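You operate a simulated robot arm through the tools that you are given. There is no shell and no other tool.

You are at the controls of a simulated robot arm. One attempt, no reset.

Task
Grease the roller block with the grease gun, take the coupler off and wipe away the old grease.
Fine: pump till a full ring shows, no surplus; stand the coupler on the table; use the wipe pad and put it back. Set down upright: grease coupler, wipe pad. What is to be rubbed or washed off counts as gone when no trace of it is left.
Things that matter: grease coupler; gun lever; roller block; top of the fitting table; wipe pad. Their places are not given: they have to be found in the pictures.

It is judged by the outcome, as a careful person would: the job done as asked, and still so three seconds after it is handed in. It fails if anything else is knocked over, pushed out of place, dropped, spilled or broken.

Robot
A 6-joint arm with a two-finger parallel gripper, fixed in place. Base frame: the origin is at the foot of the arm, x ahead of it, y to its left, z up. Units: cm, rad, N and s.
With the tool pointing down near the work surface it reaches from about 18 to 84 cm from the base axis. Its first joint turns from -2.897 to 2.897 rad. Payload 3.91 kg.
The tool frame sits at the grasp point between the pads (the TCP): z along the fingers, y along the line on which they close. The tips reach 3 cm beyond it. The gripper opens to 11 cm. The fingers are 2 cm wide and 1 cm thick; the gripper's body (4.8 by 11.2 cm) begins 5.5 cm behind the TCP.
Orientation is told as [roll, pitch, yaw] about the base's x, y, z axes, in that order, counted from this pose: with the fingers straight down and closing along the base's y, the tool's x points along the base's -x, its y along +y and its z along -z.

Tools
- The arm moves only by the tool drive_tool. Its argument "plan" is a list of rows, each a list of 3 entries, a list of its own where there are three numbers: the turn, a rotation vector about the tool's x, y, z in rad, then the shift along the tool's x, y, z in cm, then the gripper command, from -1 (fully open) to 1 (shut), values between in proportion. In form: [[[rx, ry, rz], [tx, ty, tz], grip], ...]. A call has 1 to 20 rows; each row shifts and turns the commanded pose from where the row before left it, along the tool's axes as they then stand. A row lasts 0.2 s, in which the tool goes at most 5 cm and 0.15 rad; a call with a longer step from one row to the next is refused whole, and so is a gripper value outside its range. Where a pose cannot be reached the arm comes as near as it can. A force on the tool above 90 N (or 10 N above the force at the start of the call, whichever is more), or a blocked arm, ends the call early, and 0.2 s more pass. Each finger travels about 10.8 cm/s and halts on what it meets, pressing with about 25 N; the grip force reading is that of the motor and also rises with nothing between the fingers. The clock runs only during rows and for 0.2 s after the last one: add rows that do not move to give the fingers time. It gives the time, the measured TCP pose, the force on the tool (base axes), the opening and the grip force at its end, in the units of the frame above (readings bear some noise), with the torque about the TCP (base axes, N m) and any sound that the robot's microphone picked up.
- Cameras (640 x 400 px; columns grow to the right, rows downward): "scene" is fixed at [39.94, -49.91, 152.64]; the picture's right is [-0.19, 0.98, 0.00], its down [0.81, 0.15, -0.57] and it looks along [-0.56, -0.11, -0.82] (base axes); focal length 316 px, centre (320, 200). "wrist" rides on the gripper at [7.7, 0.7, -11.4] in the tool frame; the picture's right is [-0.09, 1.00, 0.00], its down [-0.80, -0.07, -0.59] and it looks along [-0.59, -0.05, 0.80] (tool axes); focal length 270 px, centre (320, 200).
- capture(camera): a new picture of that camera. The clock stands still meanwhile.
- raise_lower(by): slides the trunk up (or, below 0, down) by that many cm; the arm rides with it, the base frame stays. It gives what a move gives, with no picture.
- pixel_to_xyz(camera, pixels): for up to 12 pixels [column, row] of the newest picture of that camera ("zoom" is the newest enlarged one), the place [x, y, z] in the base frame of the surface seen there, good to about 0.3 cm. The clock stands still meanwhile.
- close_up(camera, box): a new picture of the part [left, top, right, bottom] of that camera's present view, enlarged. The clock stands still meanwhile.
- hand_in(): hands the job in; it is judged then, once.

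Open the gripper and draw the arm clear of the work before you hand the job in, unless the task says otherwise.

The tools are called after "Call:" as name(argument=value, ...) on one line, values as JSON. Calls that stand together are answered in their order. drive_tool: Moves the arm, as the interface text tells. Its arguments: {"type":"object","properties":{"plan":{"type":"array"}},"required":["plan"]} The other tools are called the same way: raise_lower (by) slides the trunk up or down; capture (camera) takes a picture; pixel_to_xyz (camera, pixels) gives the place of the surface under pixels of a picture; close_up (camera, box) takes an enlarged picture of a part of a camera's view; hand_in () hands the job in.

At the start:

```text
clock: 0.0
eef_pos: [18.69, -39.77, 121.88]
orientation: [0.001, -0.001, 0.0]
contact_force: [0.4, -0.2, 0.6]
wrist_torque: [0.04, 0.04, -0.01]
width: 11.0
gripper_force: 0.1
trunk travel left (down, up): [-47.5, 6.5]
```

scene: 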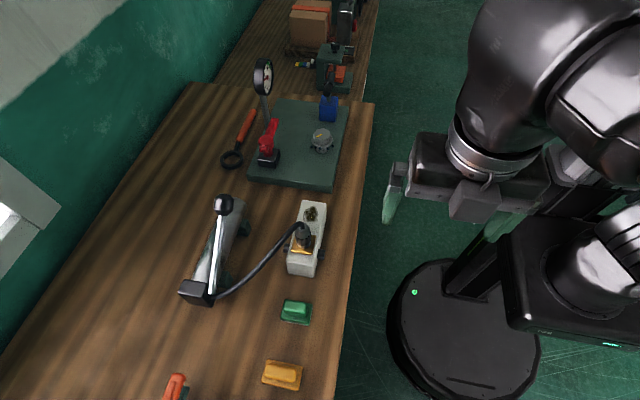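
wrist: 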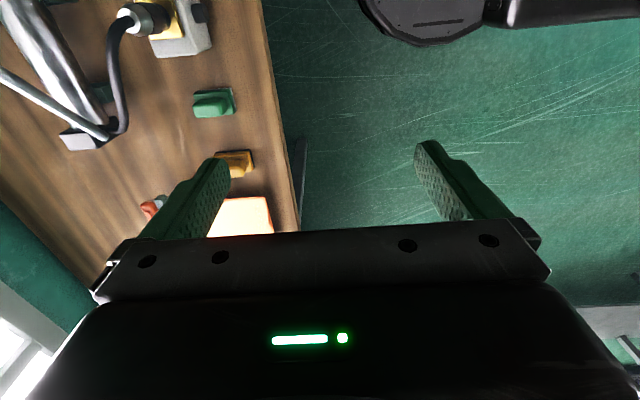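

The scene picture shows a table with a grease gun (lever near (222,205) and body to (200,290)), a hose to a block at (308,240), and green and yellow pads at (296,312) and (283,375). I'll take close-ups to see the details.

Call:
close_up(camera="scene", box=[160, 180, 360, 305])

Call:
close_up(camera="scene", box=[150, 275, 350, 400])

Call:
close_up(camera="scene", box=[180, 60, 380, 185])

```text
3.20 times, centred on (260, 242) of scene
```

zoom: 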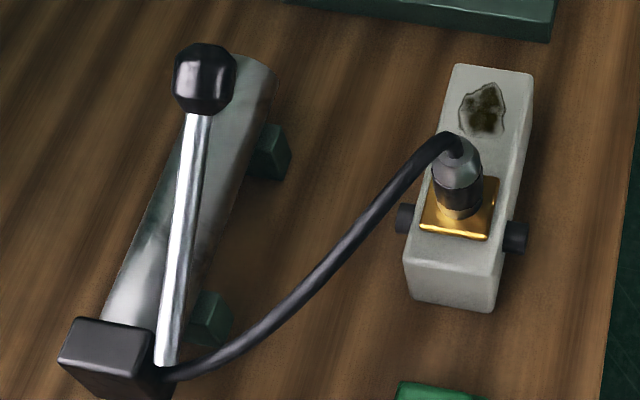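

```text
3.20 times, centred on (250, 338) of scene
```

zoom: 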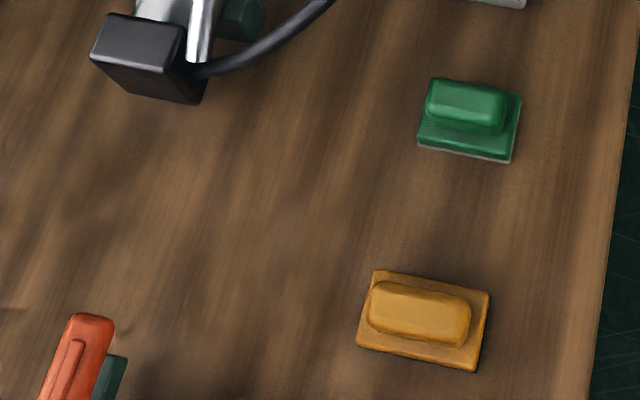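

```text
3.20 times, centred on (280, 122) of scene
```

zoom: 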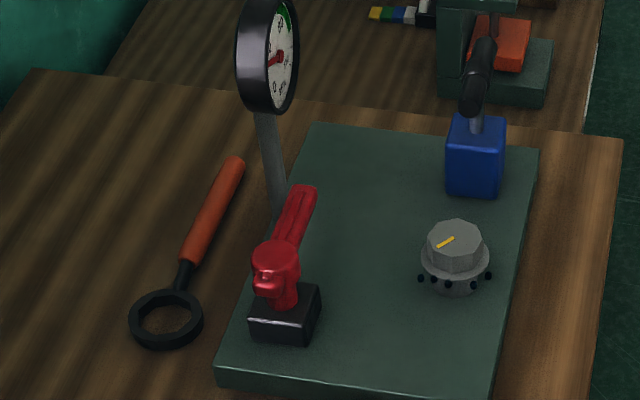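

I'll read the places of the key features: the lever knob, gun body, block, coupler, stain and pads from the scene picture.

Call:
capture(camera="scene")

Call:
pixel_to_xyz(camera="scene", pixels=[[223, 204], [215, 250], [197, 288], [311, 214], [303, 232], [302, 226], [310, 265], [296, 310], [283, 373], [340, 300], [250, 320], [175, 385]])

Call:
pixel_to_xyz(camera="scene", pixels=[[302, 201], [326, 205], [315, 275], [288, 270], [296, 250], [313, 248], [247, 125], [232, 158], [262, 75], [267, 140], [320, 140], [328, 105]])

```text
taken
```

scene: 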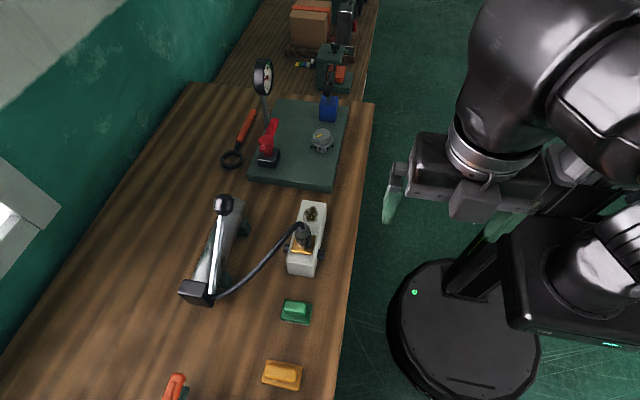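

```text
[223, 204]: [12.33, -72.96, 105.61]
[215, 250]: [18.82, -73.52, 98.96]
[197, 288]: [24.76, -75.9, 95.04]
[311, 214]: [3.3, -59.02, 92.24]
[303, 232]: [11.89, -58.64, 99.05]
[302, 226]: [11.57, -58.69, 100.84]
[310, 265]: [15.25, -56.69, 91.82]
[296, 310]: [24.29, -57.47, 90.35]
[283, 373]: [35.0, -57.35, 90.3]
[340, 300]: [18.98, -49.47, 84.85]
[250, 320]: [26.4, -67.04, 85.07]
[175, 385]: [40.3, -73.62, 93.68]
```

```text
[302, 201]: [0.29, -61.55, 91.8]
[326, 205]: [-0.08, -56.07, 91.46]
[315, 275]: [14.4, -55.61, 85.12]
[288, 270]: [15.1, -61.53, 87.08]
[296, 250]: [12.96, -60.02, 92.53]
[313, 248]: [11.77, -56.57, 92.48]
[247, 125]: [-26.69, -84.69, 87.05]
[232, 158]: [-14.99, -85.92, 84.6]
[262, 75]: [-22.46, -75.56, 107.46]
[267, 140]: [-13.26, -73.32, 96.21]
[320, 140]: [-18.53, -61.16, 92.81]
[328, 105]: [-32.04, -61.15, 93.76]
```

The table top is at z≈85, the block's top at z≈92 with the coupler at about (11,-58.7) and the old stain at (3.3,-59). I'll move the wrist over the pads for a closer look, keeping well above everything.

Call:
drive_tool(plan=[[[0, 0, 0], [0, -3, 0], -1], [[0, 0, 0], [0, -4, 0], -1], [[0, 0, 0], [0, -4, 1], -1], [[0, 0, 0], [0, -4, 1], -1], [[0, 0, 0], [0, -3, 1], -1], [[0, 0, 0], [0, 0, 0], -1]])

Call:
capture(camera="wrist")

```text
clock: 1.4
eef_pos: [18.64, -57.47, 118.94]
orientation: [0.001, -0.001, 0.001]
contact_force: [-0.4, -0.7, 0.4]
wrist_torque: [0.01, 0.02, -0.01]
width: 10.99
gripper_force: 0.1
trunk travel left (down, up): [-47.5, 6.5]
```

```text
taken
```

wrist: 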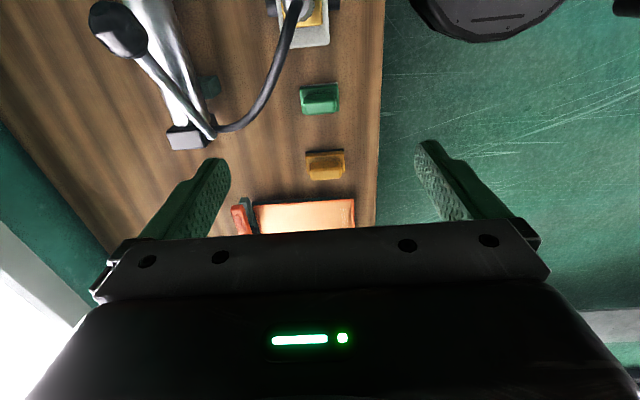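

Both pads show at (320,98) and (326,164), with an orange sheet beyond at (305,215). I'll zoom in on the pads and on the gun.

Call:
close_up(camera="wrist", box=[230, 70, 390, 235])

Call:
close_up(camera="wrist", box=[80, 0, 340, 162])

```text
2.42 times, centred on (310, 152) of wrist
```

zoom: 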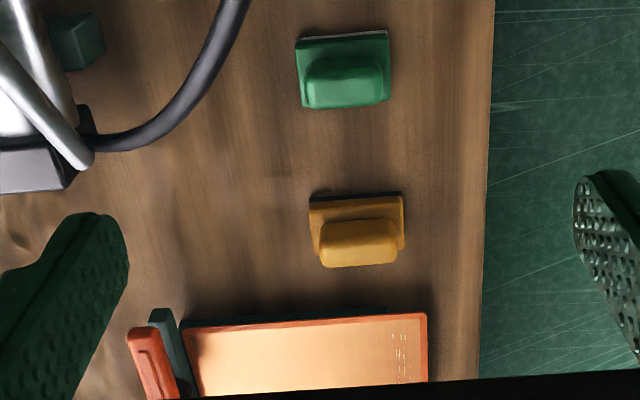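

```text
2.46 times, centred on (210, 81) of wrist
```

zoom: 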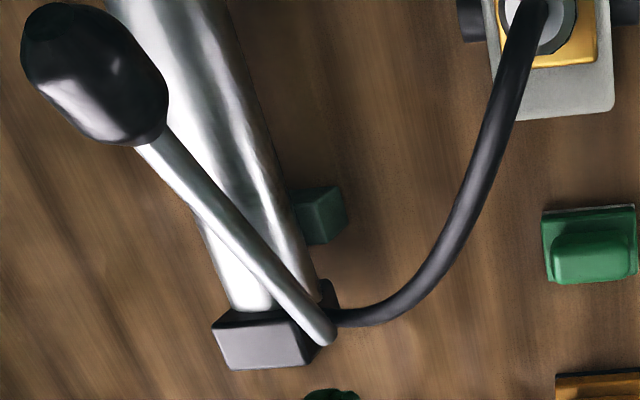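

There is an orange-framed panel with marks that may carry instructions; I'll look at it from farther along +x.

Call:
drive_tool(plan=[[[0, 0, 0], [-4, 0, 0], -1], [[0, 0, 0], [-4, 0, 0], -1], [[0, 0, 0], [-4, 0, 0], -1], [[0, 0, 0], [-4, 0, 0], -1], [[0, 0, 0], [0, 0, 0], -1]])

Call:
capture(camera="wrist")

```text
clock: 2.6
eef_pos: [34.67, -57.62, 118.91]
orientation: [-0.001, 0.0, -0.001]
contact_force: [-0.1, -0.5, -0.9]
wrist_torque: [0.0, 0.0, -0.04]
width: 10.98
gripper_force: 0.0
trunk travel left (down, up): [-47.5, 6.5]
```

```text
taken
```

wrist: 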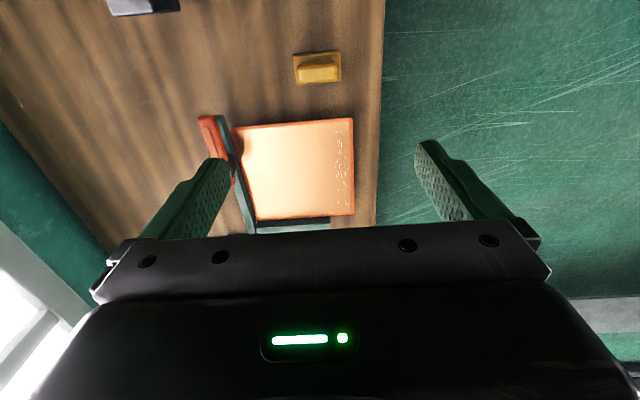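

Call:
close_up(camera="wrist", box=[190, 100, 390, 235])

Call:
close_up(camera="wrist", box=[320, 110, 365, 220])

```text
2.96 times, centred on (290, 168) of wrist
```

zoom: 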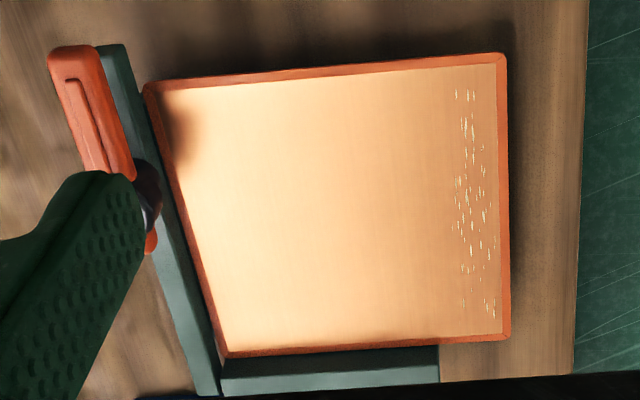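

```text
3.64 times, centred on (342, 165) of wrist
```

zoom: 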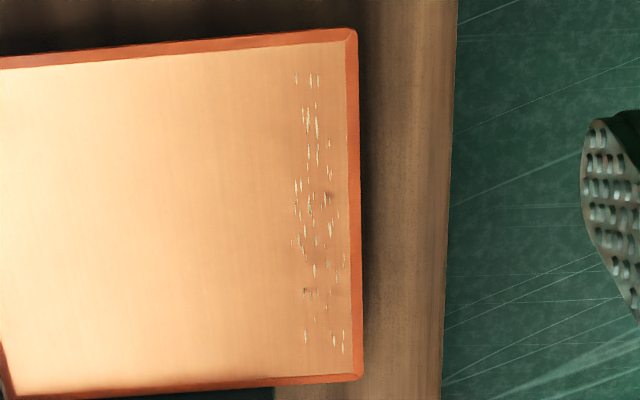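

The panel looks like a different job (a rough strip for another block), with the yellow block next to it. Now I'll go to the -x side to look at the gun and the roller block up close.

Call:
drive_tool(plan=[[[0, 0, 0], [4.5, 0, 0], -1], [[0, 0, 0], [5, 0, 0], -1], [[0, 0, 0], [5, 0, 0], -1], [[0, 0, 0], [5, 0, 0], -1], [[0, 0, 0], [5, 0, 0], -1], [[0, 0, 0], [5, 0, 0], -1], [[0, 0, 0], [4, -1, 0], -1], [[0, 0, 0], [0, 0, 0], -1]])

Call:
capture(camera="wrist")

```text
clock: 4.4
eef_pos: [1.19, -58.78, 118.87]
orientation: [-0.001, 0.0, 0.001]
contact_force: [0.0, 0.6, -0.5]
wrist_torque: [0.0, 0.0, 0.01]
width: 10.99
gripper_force: 0.1
trunk travel left (down, up): [-47.5, 6.5]
```

```text
taken
```

wrist: 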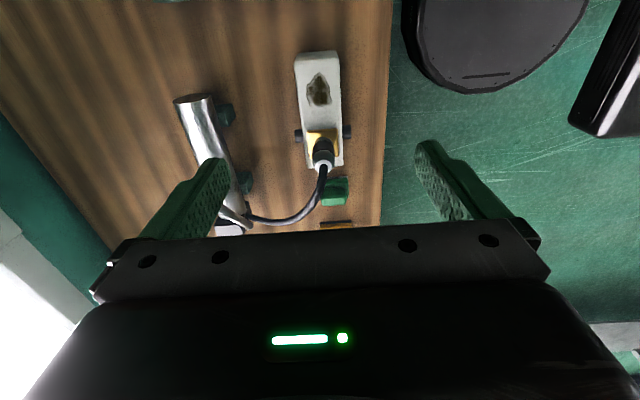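

Call:
close_up(camera="wrist", box=[240, 40, 400, 215])

Call:
close_up(camera="wrist", box=[285, 110, 365, 180])

Call:
pixel_to_xyz(camera="wrist", pixels=[[318, 90], [300, 60], [335, 60], [310, 145], [334, 140], [337, 160], [322, 148], [192, 100], [205, 150], [228, 112], [335, 190], [345, 131]])

```text
2.29 times, centred on (320, 128) of wrist
```

zoom: 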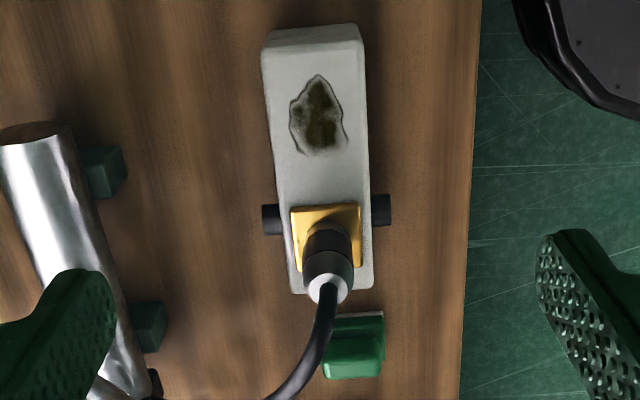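

```text
5.71 times, centred on (325, 145) of wrist
```

zoom: 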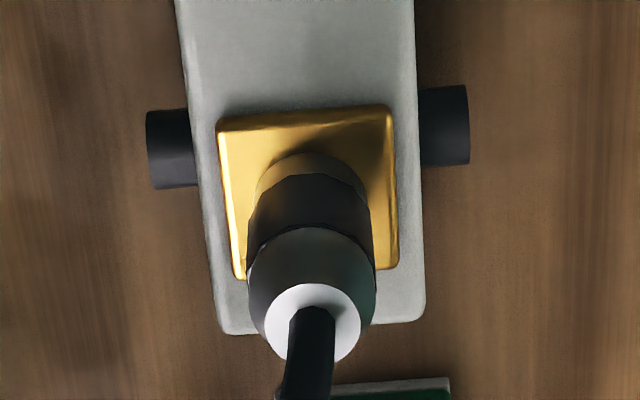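

```text
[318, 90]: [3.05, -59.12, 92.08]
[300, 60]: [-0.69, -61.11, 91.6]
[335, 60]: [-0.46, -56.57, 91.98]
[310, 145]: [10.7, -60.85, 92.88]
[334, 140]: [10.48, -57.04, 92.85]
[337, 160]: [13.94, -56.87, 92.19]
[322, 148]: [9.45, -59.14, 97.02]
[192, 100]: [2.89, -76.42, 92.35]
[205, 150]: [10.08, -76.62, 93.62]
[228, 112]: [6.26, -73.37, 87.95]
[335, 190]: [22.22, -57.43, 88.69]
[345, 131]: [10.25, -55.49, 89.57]
```

The block top is at z≈92, x from -0.7 to 14.5, y -61.5 to -56.5, with the stain centred near (3,-59). Now I need geometry of the lever, so I'll zoom the scene camera on the gun.

Call:
close_up(camera="scene", box=[170, 185, 270, 310])

```text
3.20 times, centred on (220, 248) of scene
```

zoom: 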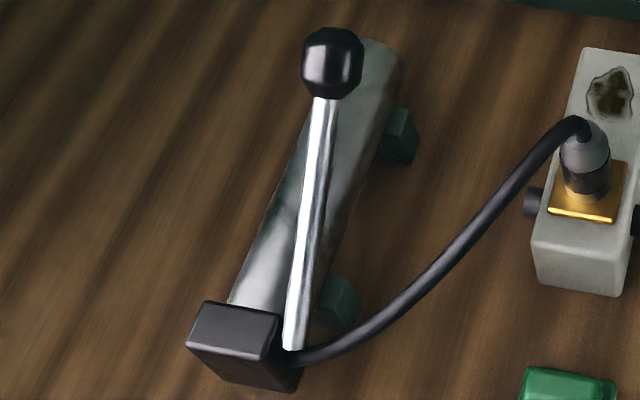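

Call:
pixel_to_xyz(camera="zoom", pixels=[[332, 45], [332, 75], [326, 100], [318, 150], [310, 200], [304, 250], [298, 300], [292, 340], [235, 325], [375, 60], [265, 290], [340, 300]])

Call:
pixel_to_xyz(camera="zoom", pixels=[[330, 34], [312, 60], [355, 70], [330, 92], [588, 130], [585, 145], [605, 145], [570, 140], [588, 185], [300, 362], [210, 305], [275, 320]])

```text
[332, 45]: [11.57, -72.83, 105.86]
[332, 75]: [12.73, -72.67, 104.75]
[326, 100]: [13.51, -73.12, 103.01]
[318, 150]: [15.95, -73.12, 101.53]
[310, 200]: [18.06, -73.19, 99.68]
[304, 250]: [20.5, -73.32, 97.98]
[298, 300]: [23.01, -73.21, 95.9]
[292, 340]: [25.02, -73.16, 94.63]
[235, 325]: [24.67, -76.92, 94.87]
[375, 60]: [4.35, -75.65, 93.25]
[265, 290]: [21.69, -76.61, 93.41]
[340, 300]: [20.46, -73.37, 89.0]
```

```text
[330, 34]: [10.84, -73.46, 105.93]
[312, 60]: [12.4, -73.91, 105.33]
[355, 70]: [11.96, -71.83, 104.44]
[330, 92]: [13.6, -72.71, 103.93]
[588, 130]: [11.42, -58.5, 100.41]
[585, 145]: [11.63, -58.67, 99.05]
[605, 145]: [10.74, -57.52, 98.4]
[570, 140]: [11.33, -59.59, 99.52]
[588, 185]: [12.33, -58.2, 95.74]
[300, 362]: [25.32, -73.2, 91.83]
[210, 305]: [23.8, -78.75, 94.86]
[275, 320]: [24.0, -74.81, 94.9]
```

The lever lies in the plane y≈-73.1, from its pivot near (25.5,-73.2,93.5) up to a knob about 3 cm across centred near (11.6,-73.1,104.7). I'll move above the knob with the gripper partly closed and look.

Call:
drive_tool(plan=[[[0, 0, 0], [-2.6, -3.6, 0], -0.5], [[0, 0, 0], [-2.6, -3.6, 0], -0.1], [[0, 0, 0], [-2.6, -3.6, 1.5], -0.1], [[0, 0, 0], [-2.7, -3.5, 2], -0.1], [[0, 0, 0], [0, 0, 0], -0.1], [[0, 0, 0], [0, 0, 0], -0.1]])

Call:
capture(camera="wrist")

Call:
capture(camera="scene")

```text
clock: 5.8
eef_pos: [11.68, -72.85, 115.27]
orientation: [0.0, 0.001, 0.0]
contact_force: [0.5, -0.3, 0.3]
wrist_torque: [-0.03, -0.01, 0.0]
width: 6.03
gripper_force: 0.0
trunk travel left (down, up): [-47.5, 6.5]
```

```text
taken
```

wrist: 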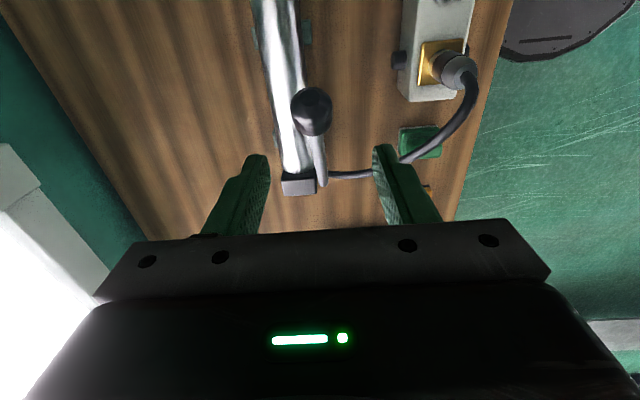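

```text
taken
```

scene: 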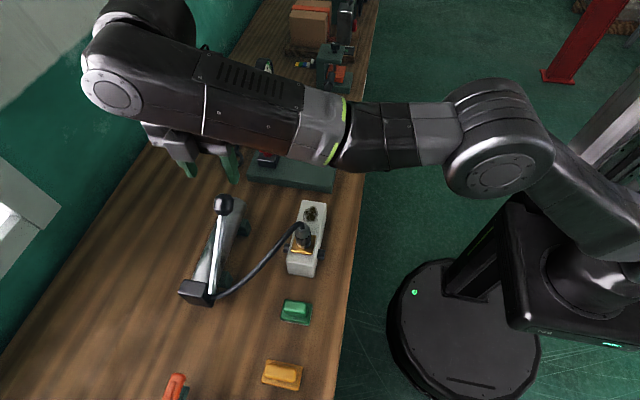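

The knob appears at (311,111) in the wrist picture, slightly left of the gripper's centre line. I'll measure it.

Call:
pixel_to_xyz(camera="wrist", pixels=[[311, 98], [311, 111], [311, 125], [295, 112], [328, 112], [293, 105], [330, 105], [318, 150], [322, 175], [276, 100], [455, 60], [425, 60]])

Call:
close_up(camera="wrist", box=[240, 60, 400, 200])

```text
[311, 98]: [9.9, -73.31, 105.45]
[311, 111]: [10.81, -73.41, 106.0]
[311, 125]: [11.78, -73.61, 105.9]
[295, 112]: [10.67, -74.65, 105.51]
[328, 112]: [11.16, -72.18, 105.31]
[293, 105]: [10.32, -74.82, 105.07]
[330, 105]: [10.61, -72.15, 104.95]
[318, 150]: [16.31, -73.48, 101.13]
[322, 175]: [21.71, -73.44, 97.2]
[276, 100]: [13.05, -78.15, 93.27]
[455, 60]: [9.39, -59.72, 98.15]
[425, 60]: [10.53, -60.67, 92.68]
```

```text
2.86 times, centred on (320, 130) of wrist
```

zoom: 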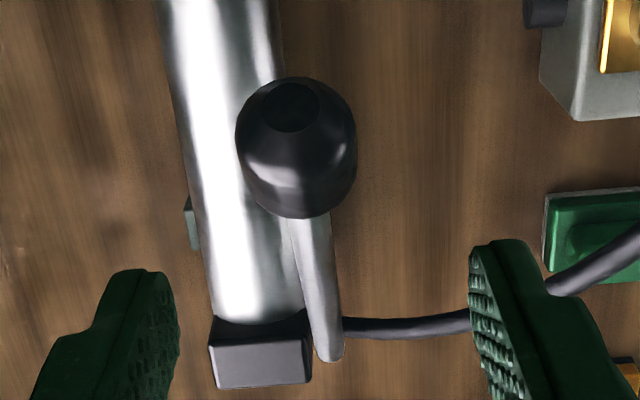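

Knob centre is near (11.3,-73.4,104.4). I descend so the fingertips straddle it (TCP z≈106), then close on it.

Call:
drive_tool(plan=[[[0, 0, 0], [0.3, -0.5, 3], -0.1], [[0, 0, 0], [0.1, 0, 3], -0.1], [[0, 0, 0], [0, 0, 2], -0.1], [[0, 0, 0], [0, 0, 1.3], -0.1], [[0, 0, 0], [0, 0, 0], -0.1]])

Call:
capture(camera="wrist")

```text
clock: 7.0
eef_pos: [11.36, -73.39, 105.98]
orientation: [-0.001, 0.0, -0.001]
contact_force: [-0.9, -0.1, 0.6]
wrist_torque: [0.01, 0.02, 0.0]
width: 6.03
gripper_force: 0.1
trunk travel left (down, up): [-47.5, 6.5]
```

```text
taken
```

wrist: 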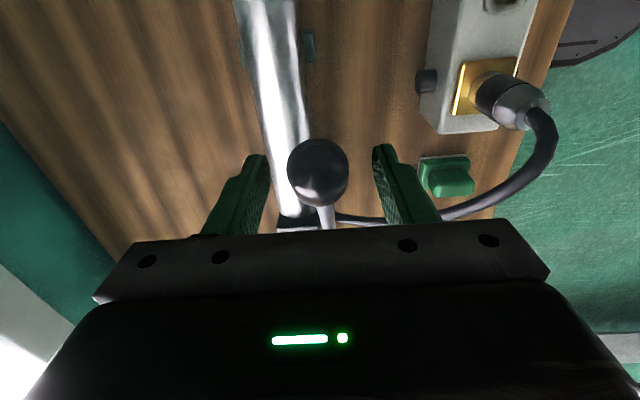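

The knob sits between the pads at (318,172). I close the gripper on it.

Call:
drive_tool(plan=[[[0, 0, 0], [0, 0, 0], 0.4], [[0, 0, 0], [0, 0, 0], 0.7], [[0, 0, 0], [0, 0, 0], 0.7], [[0, 0, 0], [0, 0, 0], 0.7]])

Call:
close_up(camera="wrist", box=[400, 30, 580, 150])

Call:
close_up(camera="scene", box=[270, 195, 350, 285])

```text
clock: 8.0
eef_pos: [11.29, -73.51, 106.05]
orientation: [-0.001, 0.0, 0.001]
contact_force: [0.3, -8.0, 2.5]
wrist_torque: [-0.26, -0.17, -0.03]
width: 3.51
gripper_force: 45.5
trunk travel left (down, up): [-47.5, 6.5]
```

```text
3.33 times, centred on (490, 90) of wrist
```

zoom: 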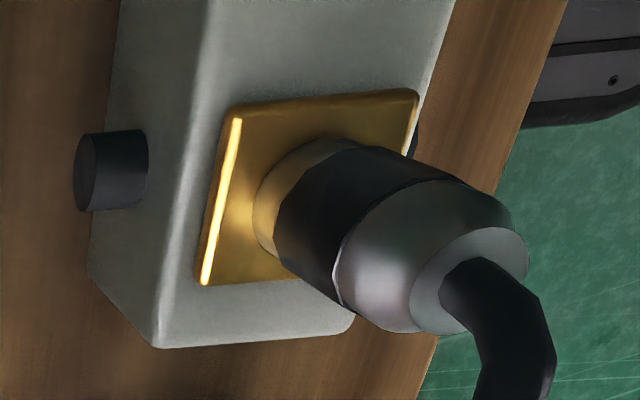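

```text
4.44 times, centred on (310, 240) of scene
```

zoom: 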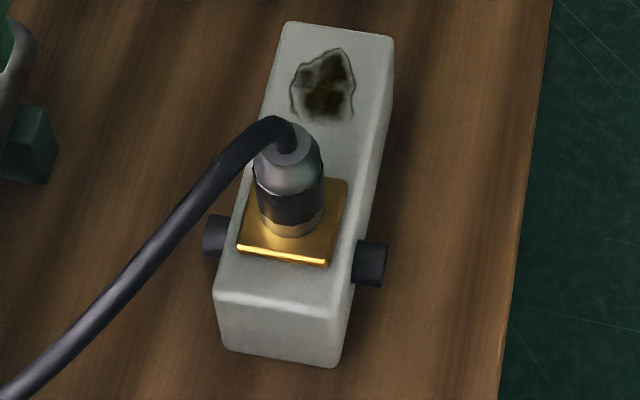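

The gripper holds the knob at 3.5 cm width; no grease ring is visible yet around the brass fitting in either close-up. I start the down stroke along the arc about the pivot at (25,93.5), watching the force.

Call:
drive_tool(plan=[[[0, 0, 0], [0.44, -0.1, 0.6], 0.7], [[0, 0, 0], [0.43, 0, 0.6], 0.7], [[0, 0, 0], [0.4, 0, 0.65], 0.7], [[0, 0, 0], [0.4, 0, 0.66], 0.7]])

Call:
close_up(camera="scene", box=[160, 180, 350, 300])

```text
clock: 9.0
eef_pos: [9.66, -73.52, 103.47]
orientation: [0.0, 0.0, -0.001]
contact_force: [6.4, -6.9, 7.2]
wrist_torque: [-0.01, -1.36, -0.04]
width: 3.53
gripper_force: 44.6
trunk travel left (down, up): [-47.5, 6.5]
```

```text
3.33 times, centred on (255, 240) of scene
```

zoom: 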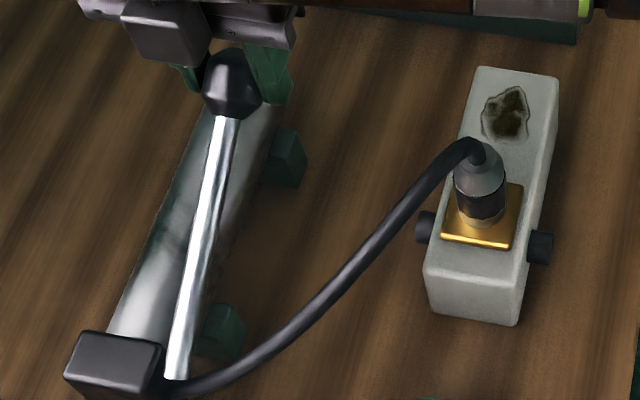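

The lever follows with about 9 N resistance and the knob still in the grip. I continue the stroke downward in small steps.

Call:
drive_tool(plan=[[[0, 0, 0], [0.35, 0, 0.68], 0.7], [[0, 0, 0], [0.34, 0, 0.69], 0.7], [[0, 0, 0], [0.28, 0, 0.71], 0.7], [[0, 0, 0], [0.28, 0, 0.72], 0.7]])

Call:
close_up(camera="scene", box=[160, 180, 350, 300])

```text
clock: 10.0
eef_pos: [8.43, -73.51, 100.73]
orientation: [0.001, 0.0, 0.001]
contact_force: [7.3, -2.6, 6.3]
wrist_torque: [0.13, -1.32, 0.01]
width: 3.54
gripper_force: 44.7
trunk travel left (down, up): [-47.5, 6.5]
```

```text
3.33 times, centred on (255, 240) of scene
```

zoom: 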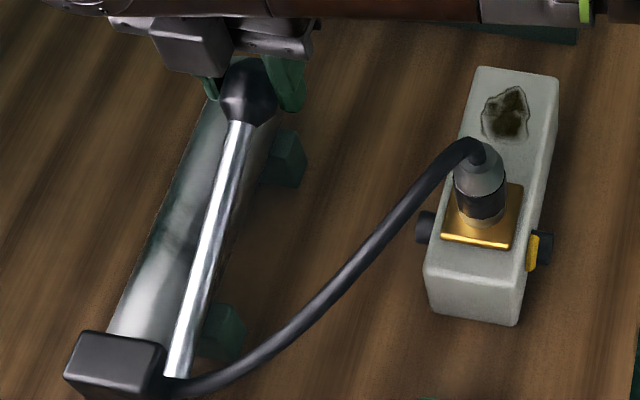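

A yellow patch has appeared beside the axle stub at zoom (533,252) – fresh grease seems to emerge around the block's seal. I zoom in there.

Call:
close_up(camera="scene", box=[290, 230, 345, 275])

Call:
capture(camera="wrist")

Call:
close_up(camera="wrist", box=[380, 0, 600, 160])

```text
8.89 times, centred on (318, 252) of scene
```

zoom: 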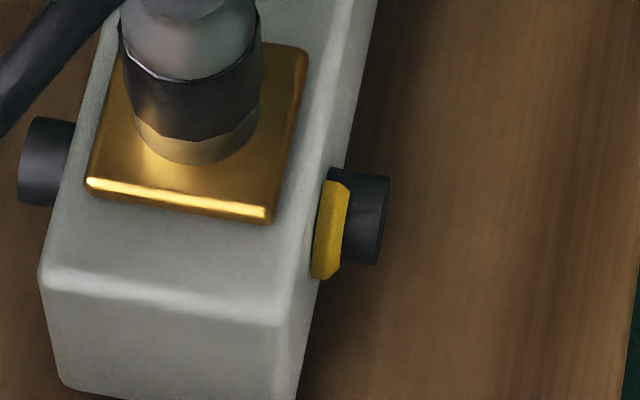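

```text
taken
```

wrist: 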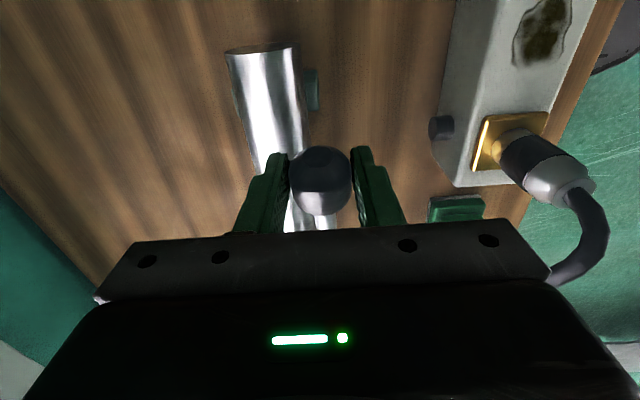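

```text
2.50 times, centred on (490, 80) of wrist
```

zoom: 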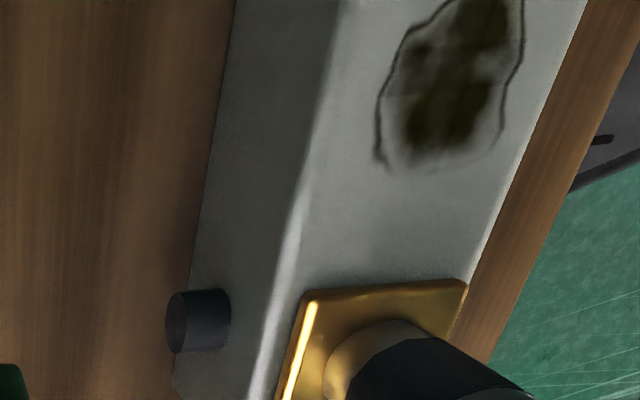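

Grease begins as a partial ring at the +y shaft stub, around scene (318,250). I continue the stroke by about 5° and check whether the ring grows with lever travel.

Call:
drive_tool(plan=[[[0, 0, 0], [0.15, 0, 0.73], 0.7], [[0, 0, 0], [0.15, 0, 0.73], 0.7]])

Call:
close_up(camera="scene", box=[290, 230, 345, 275])

Call:
close_up(camera="scene", box=[160, 180, 350, 300])

```text
clock: 10.6
eef_pos: [8.02, -73.49, 99.38]
orientation: [0.001, 0.0, 0.001]
contact_force: [3.6, -1.5, 8.4]
wrist_torque: [0.11, -1.32, 0.01]
width: 3.52
gripper_force: 45.1
trunk travel left (down, up): [-47.5, 6.5]
```

```text
8.89 times, centred on (318, 252) of scene
```

zoom: 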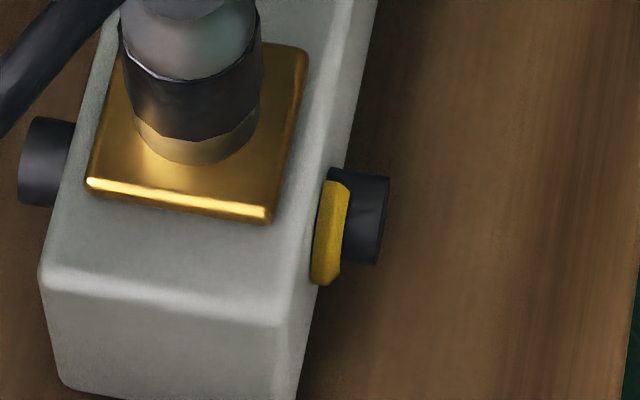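

```text
3.33 times, centred on (255, 240) of scene
```

zoom: 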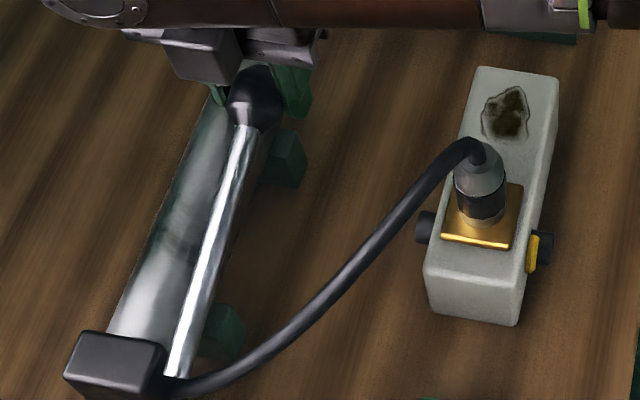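

The ring arc grew slightly with this 5° of travel, so grease comes continuously with the down stroke. I continue another 5° and check the force and the ring.

Call:
drive_tool(plan=[[[0, 0, 0], [0.12, 0, 0.75], 0.7], [[0, 0, 0], [0.12, 0, 0.75], 0.7]])

Call:
close_up(camera="scene", box=[290, 230, 345, 275])

Call:
close_up(camera="scene", box=[160, 180, 350, 300])

```text
clock: 11.2
eef_pos: [7.63, -73.5, 97.89]
orientation: [0.001, -0.001, -0.001]
contact_force: [-2.4, -0.8, 8.7]
wrist_torque: [0.11, -1.18, 0.0]
width: 3.57
gripper_force: 45.0
trunk travel left (down, up): [-47.5, 6.5]
```

```text
8.89 times, centred on (318, 252) of scene
```

zoom: 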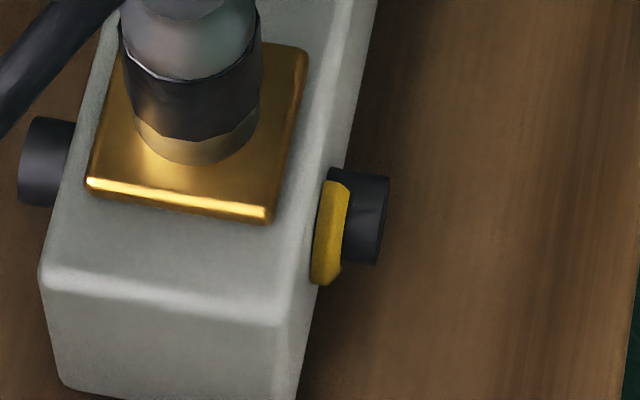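

```text
3.33 times, centred on (255, 240) of scene
```

zoom: 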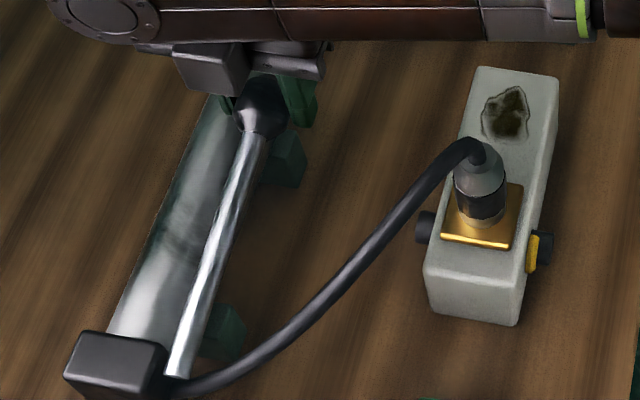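

The visible part of the arc is unchanged; further growth would now be hidden below and behind the stub. I bring the lever back up along the arc (8 rows) so I can let go and inspect the ring from the +y side.

Call:
drive_tool(plan=[[[0, 0, 0], [-0.12, 0, -0.75], 0.7], [[0, 0, 0], [-0.12, 0, -0.75], 0.7], [[0, 0, 0], [-0.15, 0, -0.73], 0.7], [[0, 0, 0], [-0.15, 0, -0.73], 0.7], [[0, 0, 0], [-0.28, 0, -0.72], 0.7], [[0, 0, 0], [-0.28, 0, -0.71], 0.7], [[0, 0, 0], [-0.34, 0, -0.69], 0.7], [[0, 0, 0], [-0.35, 0, -0.68], 0.7], [[0, 0, 0], [-0.4, 0, -0.66], 0.7], [[0, 0, 0], [-0.4, 0, -0.65], 0.7]])

Call:
close_up(camera="scene", box=[290, 230, 345, 275])

Call:
close_up(camera="scene", box=[160, 180, 350, 300])

```text
clock: 13.4
eef_pos: [10.33, -73.52, 104.9]
orientation: [-0.001, 0.0, 0.0]
contact_force: [-2.8, 7.1, -7.1]
wrist_torque: [-0.03, 1.39, 0.02]
width: 3.55
gripper_force: 45.2
trunk travel left (down, up): [-47.5, 6.5]
```

```text
8.89 times, centred on (318, 252) of scene
```

zoom: 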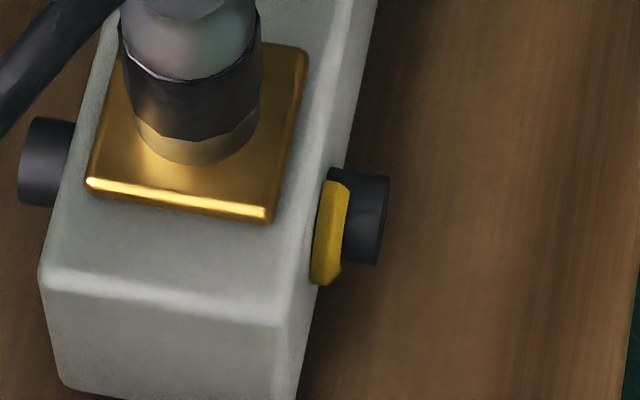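

```text
3.33 times, centred on (255, 240) of scene
```

zoom: 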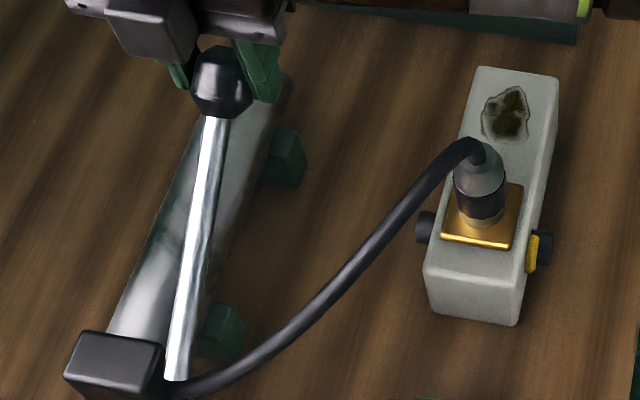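

The lever stays where I put it (friction, no spring), and the arc is unchanged on the way up. I open the gripper and rise clear of the knob.

Call:
drive_tool(plan=[[[0, 0, 0], [0, 0, 0], 0.0], [[0, 0, 0], [0, 0, 0], -0.1], [[0, 0, 0], [0, 0, 0], -0.1], [[0, 0, 0], [0, 0, -2], -0.1], [[0, 0, 0], [0, 0, -4], -0.1], [[0, 0, 0], [0, 0, -4], -0.1], [[0, 0, 0], [0, 4, 0], -0.1], [[0, 0, 0], [0, 5, 0], -0.1], [[0, 0, 0], [0, 5, 0], -0.1], [[0, 0, 0], [0, 5, 0], -0.1], [[0, 0, 0], [0, 5, 0], -0.1], [[0, 0, 0], [0, 5, 0], -0.1], [[0, 0, 0], [0, 1, 0], -0.1]])

Call:
capture(camera="scene")

```text
clock: 16.2
eef_pos: [10.46, -43.38, 114.81]
orientation: [0.0, 0.001, -0.001]
contact_force: [0.1, -0.2, -0.4]
wrist_torque: [0.01, 0.03, 0.0]
width: 6.05
gripper_force: 0.0
trunk travel left (down, up): [-47.5, 6.5]
```

```text
taken
```

scene: 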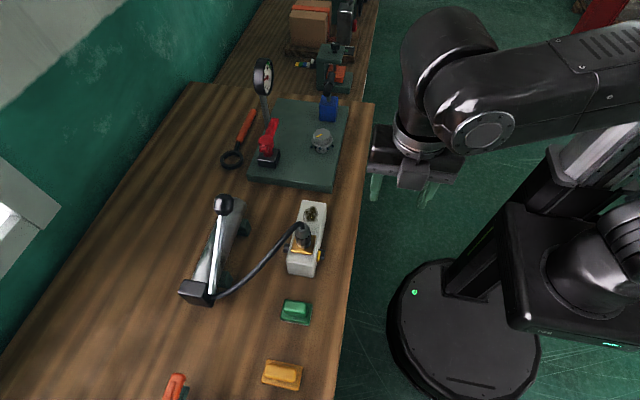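

Lever released and still up. I turn the hand by -90° about the vertical so the wrist camera looks toward -y, then tilt and lower for a side view of the stub.

Call:
drive_tool(plan=[[[0, 0, 0.15], [0, 0, 0], -0.5], [[0, 0, 0.15], [0, 0, 0], -1], [[0, 0, 0.15], [0, 0, 0], -1], [[0, 0, 0.15], [0, 0, 0], -1], [[0, 0, 0.15], [0, 0, 0], -1], [[0, 0, 0.15], [0, 0, 0], -1], [[0, 0, 0.15], [0, 0, 0], -1], [[0, 0, 0.15], [0, 0, 0], -1], [[0, 0, 0.15], [0, 0, 0], -1], [[0, 0, 0.15], [0, 0, 0], -1], [[0, 0, 0.07], [0, 0, 0], -1], [[0, 0, 0], [0, 0, 0], -1]])

Call:
capture(camera="wrist")

```text
clock: 18.8
eef_pos: [10.3, -43.57, 114.68]
orientation: [-0.001, 0.0, -1.571]
contact_force: [1.0, 0.7, -0.3]
wrist_torque: [-0.01, 0.0, -0.02]
width: 10.99
gripper_force: 0.2
trunk travel left (down, up): [-47.5, 6.5]
```

```text
taken
```

wrist: 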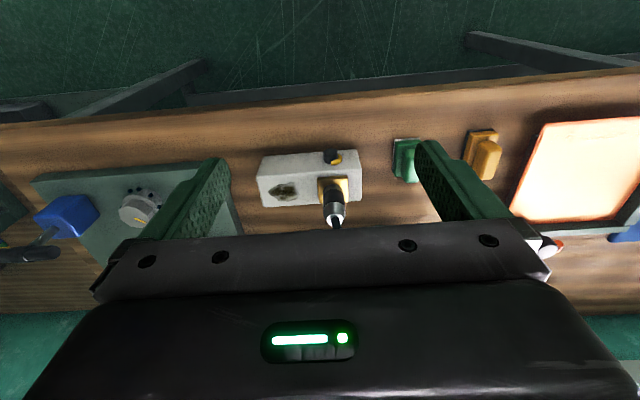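

The stub shows at (330,156) from above. I lower 22 cm (staying 6 cm off the table edge) and tilt the hand 0.3 rad so the camera views the shaft end from the side.

Call:
drive_tool(plan=[[[0, 0, 0], [1, 0, 4], -1], [[0, 0, 0], [1, 0, 4], -1], [[0, 0, 0], [0, 0, 4], -1], [[0, -0.1, 0], [0, 0, 4], -1], [[0, -0.1, 0], [0, 0, 4], -1], [[0, -0.1, 0], [0, 0, 0], -1], [[0, 0, 0], [0, 0, 0], -1]])

Call:
capture(camera="wrist")

```text
clock: 20.4
eef_pos: [10.55, -41.89, 94.94]
orientation: [0.0, -0.3, -1.57]
contact_force: [0.8, 0.5, 0.3]
wrist_torque: [-0.01, 0.0, -0.02]
width: 11.0
gripper_force: 0.0
trunk travel left (down, up): [-47.5, 6.5]
```

```text
taken
```

wrist: 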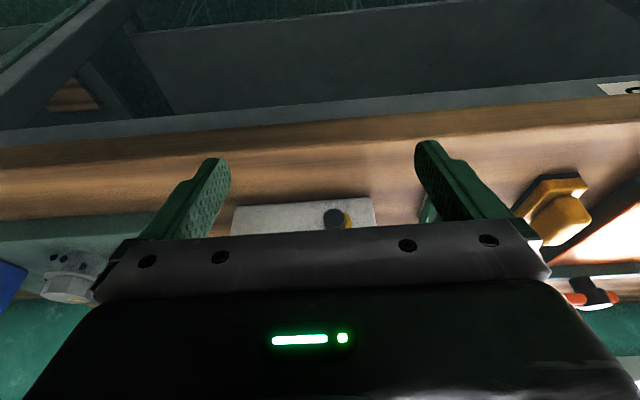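

The picture is inverted (up in the picture is toward me), and the stub with a yellow crescent is at (335,218). I tilt a further 0.25 rad to bring it clear of the gripper edge.

Call:
drive_tool(plan=[[[0, -0.13, 0], [0, 0, 0], -1], [[0, -0.12, 0], [0, 0, 0], -1], [[0, 0, 0], [0, 0, 0], -1]])

Call:
capture(camera="wrist")

Call:
close_up(camera="wrist", box=[290, 130, 380, 230])

```text
clock: 21.2
eef_pos: [9.6, -44.13, 96.18]
orientation: [-0.042, -0.443, -1.573]
contact_force: [-0.1, -0.8, 0.9]
wrist_torque: [0.0, 0.03, 0.01]
width: 11.02
gripper_force: 0.0
out of reach, approached as far as the arm can: row 1, 2
trunk travel left (down, up): [-47.5, 6.5]
```

```text
taken
```

wrist: 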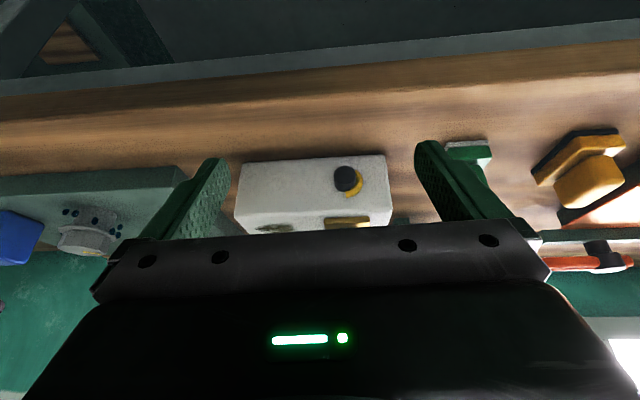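

```text
4.00 times, centred on (335, 180) of wrist
```

zoom: 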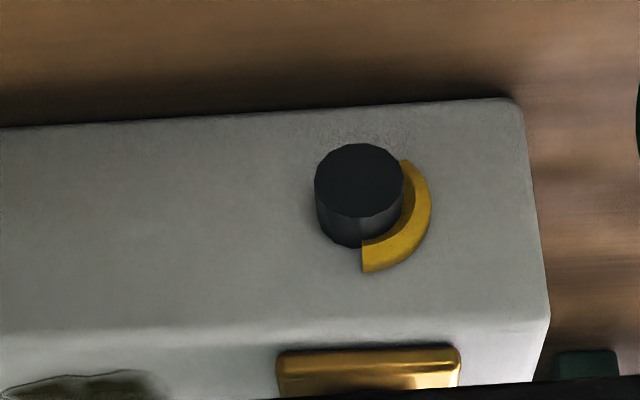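

A clear view: the fresh grease arc starts at 12 o'clock (picture bottom) and runs round the +x side to about 4 o'clock, roughly 130° – about a third of a ring from one 30° stroke. I undo the tilt, rise and turn back for the next stroke.

Call:
drive_tool(plan=[[[0, 0.12, 0], [0, 0, 0], -1], [[0, 0.13, 0], [0, 0, 0], -1], [[0, 0.15, 0], [0, 0, 0], -1], [[0, 0.15, 0], [0, 0, 0], -1], [[0, 0, 0], [0, 0, 0], -1]])

```text
clock: 22.4
eef_pos: [9.56, -44.22, 96.14]
orientation: [-0.037, 0.109, -1.595]
contact_force: [0.0, 0.1, -0.3]
wrist_torque: [0.02, 0.05, -0.01]
width: 10.99
gripper_force: 0.1
trunk travel left (down, up): [-47.5, 6.5]
```

The pose reads [-0.037, 0.109, -1.595]; I'll cancel the small roll and pitch, rise 18 cm and yaw back to zero.

Call:
drive_tool(plan=[[[-0.037, -0.109, 0], [0, 0, 0], -1], [[0, 0, 0], [0, 0, -4], -0.5], [[0, 0, 0], [0, 0, -5], -0.1], [[0, 0, 0], [0, 0, -5], -0.1], [[0, 0, 0], [0, 0, -5], -0.1], [[0, 0, -0.15], [0, 0, 0], -0.1], [[0, 0, -0.15], [0, 0, 0], -0.1], [[0, 0, -0.15], [0, 0, 0], -0.1], [[0, 0, -0.15], [0, 0, 0], -0.1], [[0, 0, -0.15], [0, 0, 0], -0.1], [[0, 0, -0.15], [0, 0, 0], -0.1], [[0, 0, -0.15], [0, 0, 0], -0.1], [[0, 0, -0.15], [0, 0, 0], -0.1], [[0, 0, -0.15], [0, 0, 0], -0.1], [[0, 0, -0.15], [0, 0, 0], -0.1], [[0, 0, -0.095], [0, 0, 0], -0.1], [[0, 0, 0], [0, 0, 0], -0.1]])

```text
clock: 26.0
eef_pos: [9.61, -44.07, 115.2]
orientation: [-0.003, 0.003, 0.003]
contact_force: [-0.3, -0.2, -0.3]
wrist_torque: [-0.01, -0.02, -0.01]
width: 6.04
gripper_force: 0.1
trunk travel left (down, up): [-47.5, 6.5]
```

Back upright at (9.6,-44.1,115.2). I travel to above the knob's present place (10.3,-73.5), look, then descend.

Call:
drive_tool(plan=[[[0, 0, 0], [-0.1, -4.4, 0], -0.1], [[0, 0, 0], [-0.1, -5, 0], -0.1], [[0, 0, 0], [-0.1, -5, 0], -0.1], [[0, 0, 0], [-0.1, -5, 0], -0.1], [[0, 0, 0], [-0.1, -5, 0], -0.1], [[0, 0, 0], [-0.2, -5, 0], -0.1], [[0, 0, 0], [0, 0, 2], -0.1], [[0, 0, 0], [0, 0, 0], -0.1]])

Call:
capture(camera="wrist")

```text
clock: 27.8
eef_pos: [10.31, -73.42, 113.15]
orientation: [-0.001, 0.003, -0.001]
contact_force: [-0.8, 0.3, 0.4]
wrist_torque: [-0.04, -0.04, -0.01]
width: 6.05
gripper_force: 0.1
trunk travel left (down, up): [-47.5, 6.5]
```

```text
taken
```

wrist: 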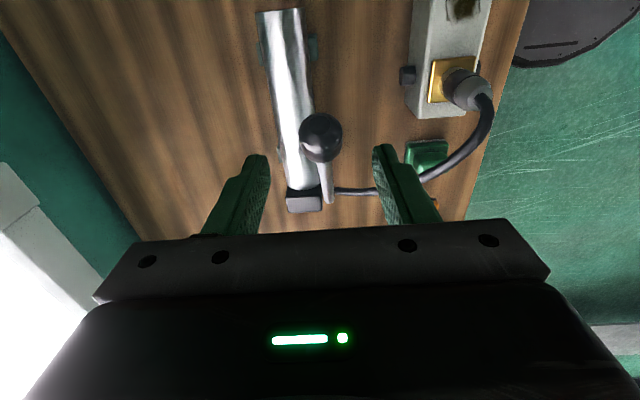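

The knob is at (320,138), centred between the fingers; I check its place before descending.

Call:
pixel_to_xyz(camera="wrist", pixels=[[320, 122], [320, 135], [320, 150], [304, 138], [338, 138], [324, 165]])

```text
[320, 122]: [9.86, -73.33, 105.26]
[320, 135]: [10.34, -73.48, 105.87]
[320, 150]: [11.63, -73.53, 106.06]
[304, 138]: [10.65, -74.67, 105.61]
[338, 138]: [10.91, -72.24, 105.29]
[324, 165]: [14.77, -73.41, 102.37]
```

The knob has sprung back to its original top position (top at z≈106). I descend to the same grasp as before (11.3,-73.45,106) and close.

Call:
drive_tool(plan=[[[0, 0, 0], [-1, 0, 1.5], -0.1], [[0, 0, 0], [0, 0, 3], -0.1], [[0, 0, 0], [0, 0, 2.6], -0.1], [[0, 0, 0], [0, 0, 0], -0.1], [[0, 0, 0], [0, -0.05, 0], 0.3], [[0, 0, 0], [0, 0, 0], 0.7], [[0, 0, 0], [0, 0, 0], 0.7], [[0, 0, 0], [0, 0, 0], 0.7]])

```text
clock: 29.6
eef_pos: [11.23, -73.44, 106.12]
orientation: [-0.001, 0.001, -0.001]
contact_force: [-0.3, 2.6, -2.0]
wrist_torque: [0.06, 0.15, -0.01]
width: 3.52
gripper_force: 45.2
trunk travel left (down, up): [-47.5, 6.5]
```

Gripped at 3.52 cm. Now the second down stroke with the same 12-row arc (about 30°).

Call:
drive_tool(plan=[[[0, 0, 0], [0.44, 0, 0.6], 0.7], [[0, 0, 0], [0.43, 0, 0.6], 0.7], [[0, 0, 0], [0.4, 0, 0.65], 0.7], [[0, 0, 0], [0.4, 0, 0.66], 0.7], [[0, 0, 0], [0.35, 0, 0.68], 0.7], [[0, 0, 0], [0.34, 0, 0.69], 0.7], [[0, 0, 0], [0.28, 0, 0.71], 0.7], [[0, 0, 0], [0.28, 0, 0.72], 0.7]])

Call:
close_up(camera="scene", box=[290, 230, 345, 275])

```text
clock: 31.4
eef_pos: [8.39, -73.51, 100.93]
orientation: [-0.004, 0.002, -0.001]
contact_force: [9.3, 7.7, 5.6]
wrist_torque: [0.28, -1.39, 0.09]
width: 3.52
gripper_force: 44.8
trunk travel left (down, up): [-47.5, 6.5]
```

```text
8.89 times, centred on (318, 252) of scene
```

zoom: 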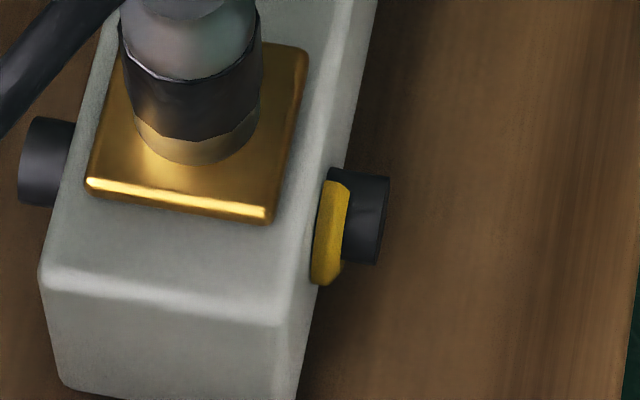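

No yellow at the back-top yet, as expected; I finish the second stroke (4 more rows).

Call:
drive_tool(plan=[[[0, 0, 0], [0.15, 0, 0.73], 0.7], [[0, 0, 0], [0.15, 0, 0.73], 0.7], [[0, 0, 0], [0.12, 0, 0.75], 0.7], [[0, 0, 0], [0.12, 0, 0.75], 0.7]])

Call:
close_up(camera="scene", box=[290, 230, 345, 275])

```text
clock: 32.4
eef_pos: [7.71, -73.6, 97.92]
orientation: [-0.004, 0.0, -0.002]
contact_force: [-0.8, 8.1, 8.8]
wrist_torque: [0.25, -1.2, 0.01]
width: 3.55
gripper_force: 44.8
trunk travel left (down, up): [-47.5, 6.5]
```

```text
8.89 times, centred on (318, 252) of scene
```

zoom: 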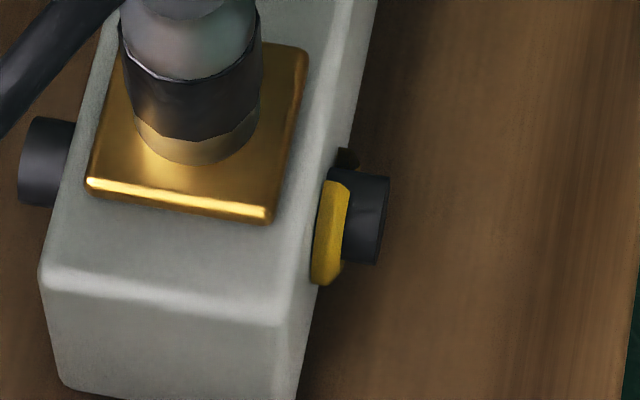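

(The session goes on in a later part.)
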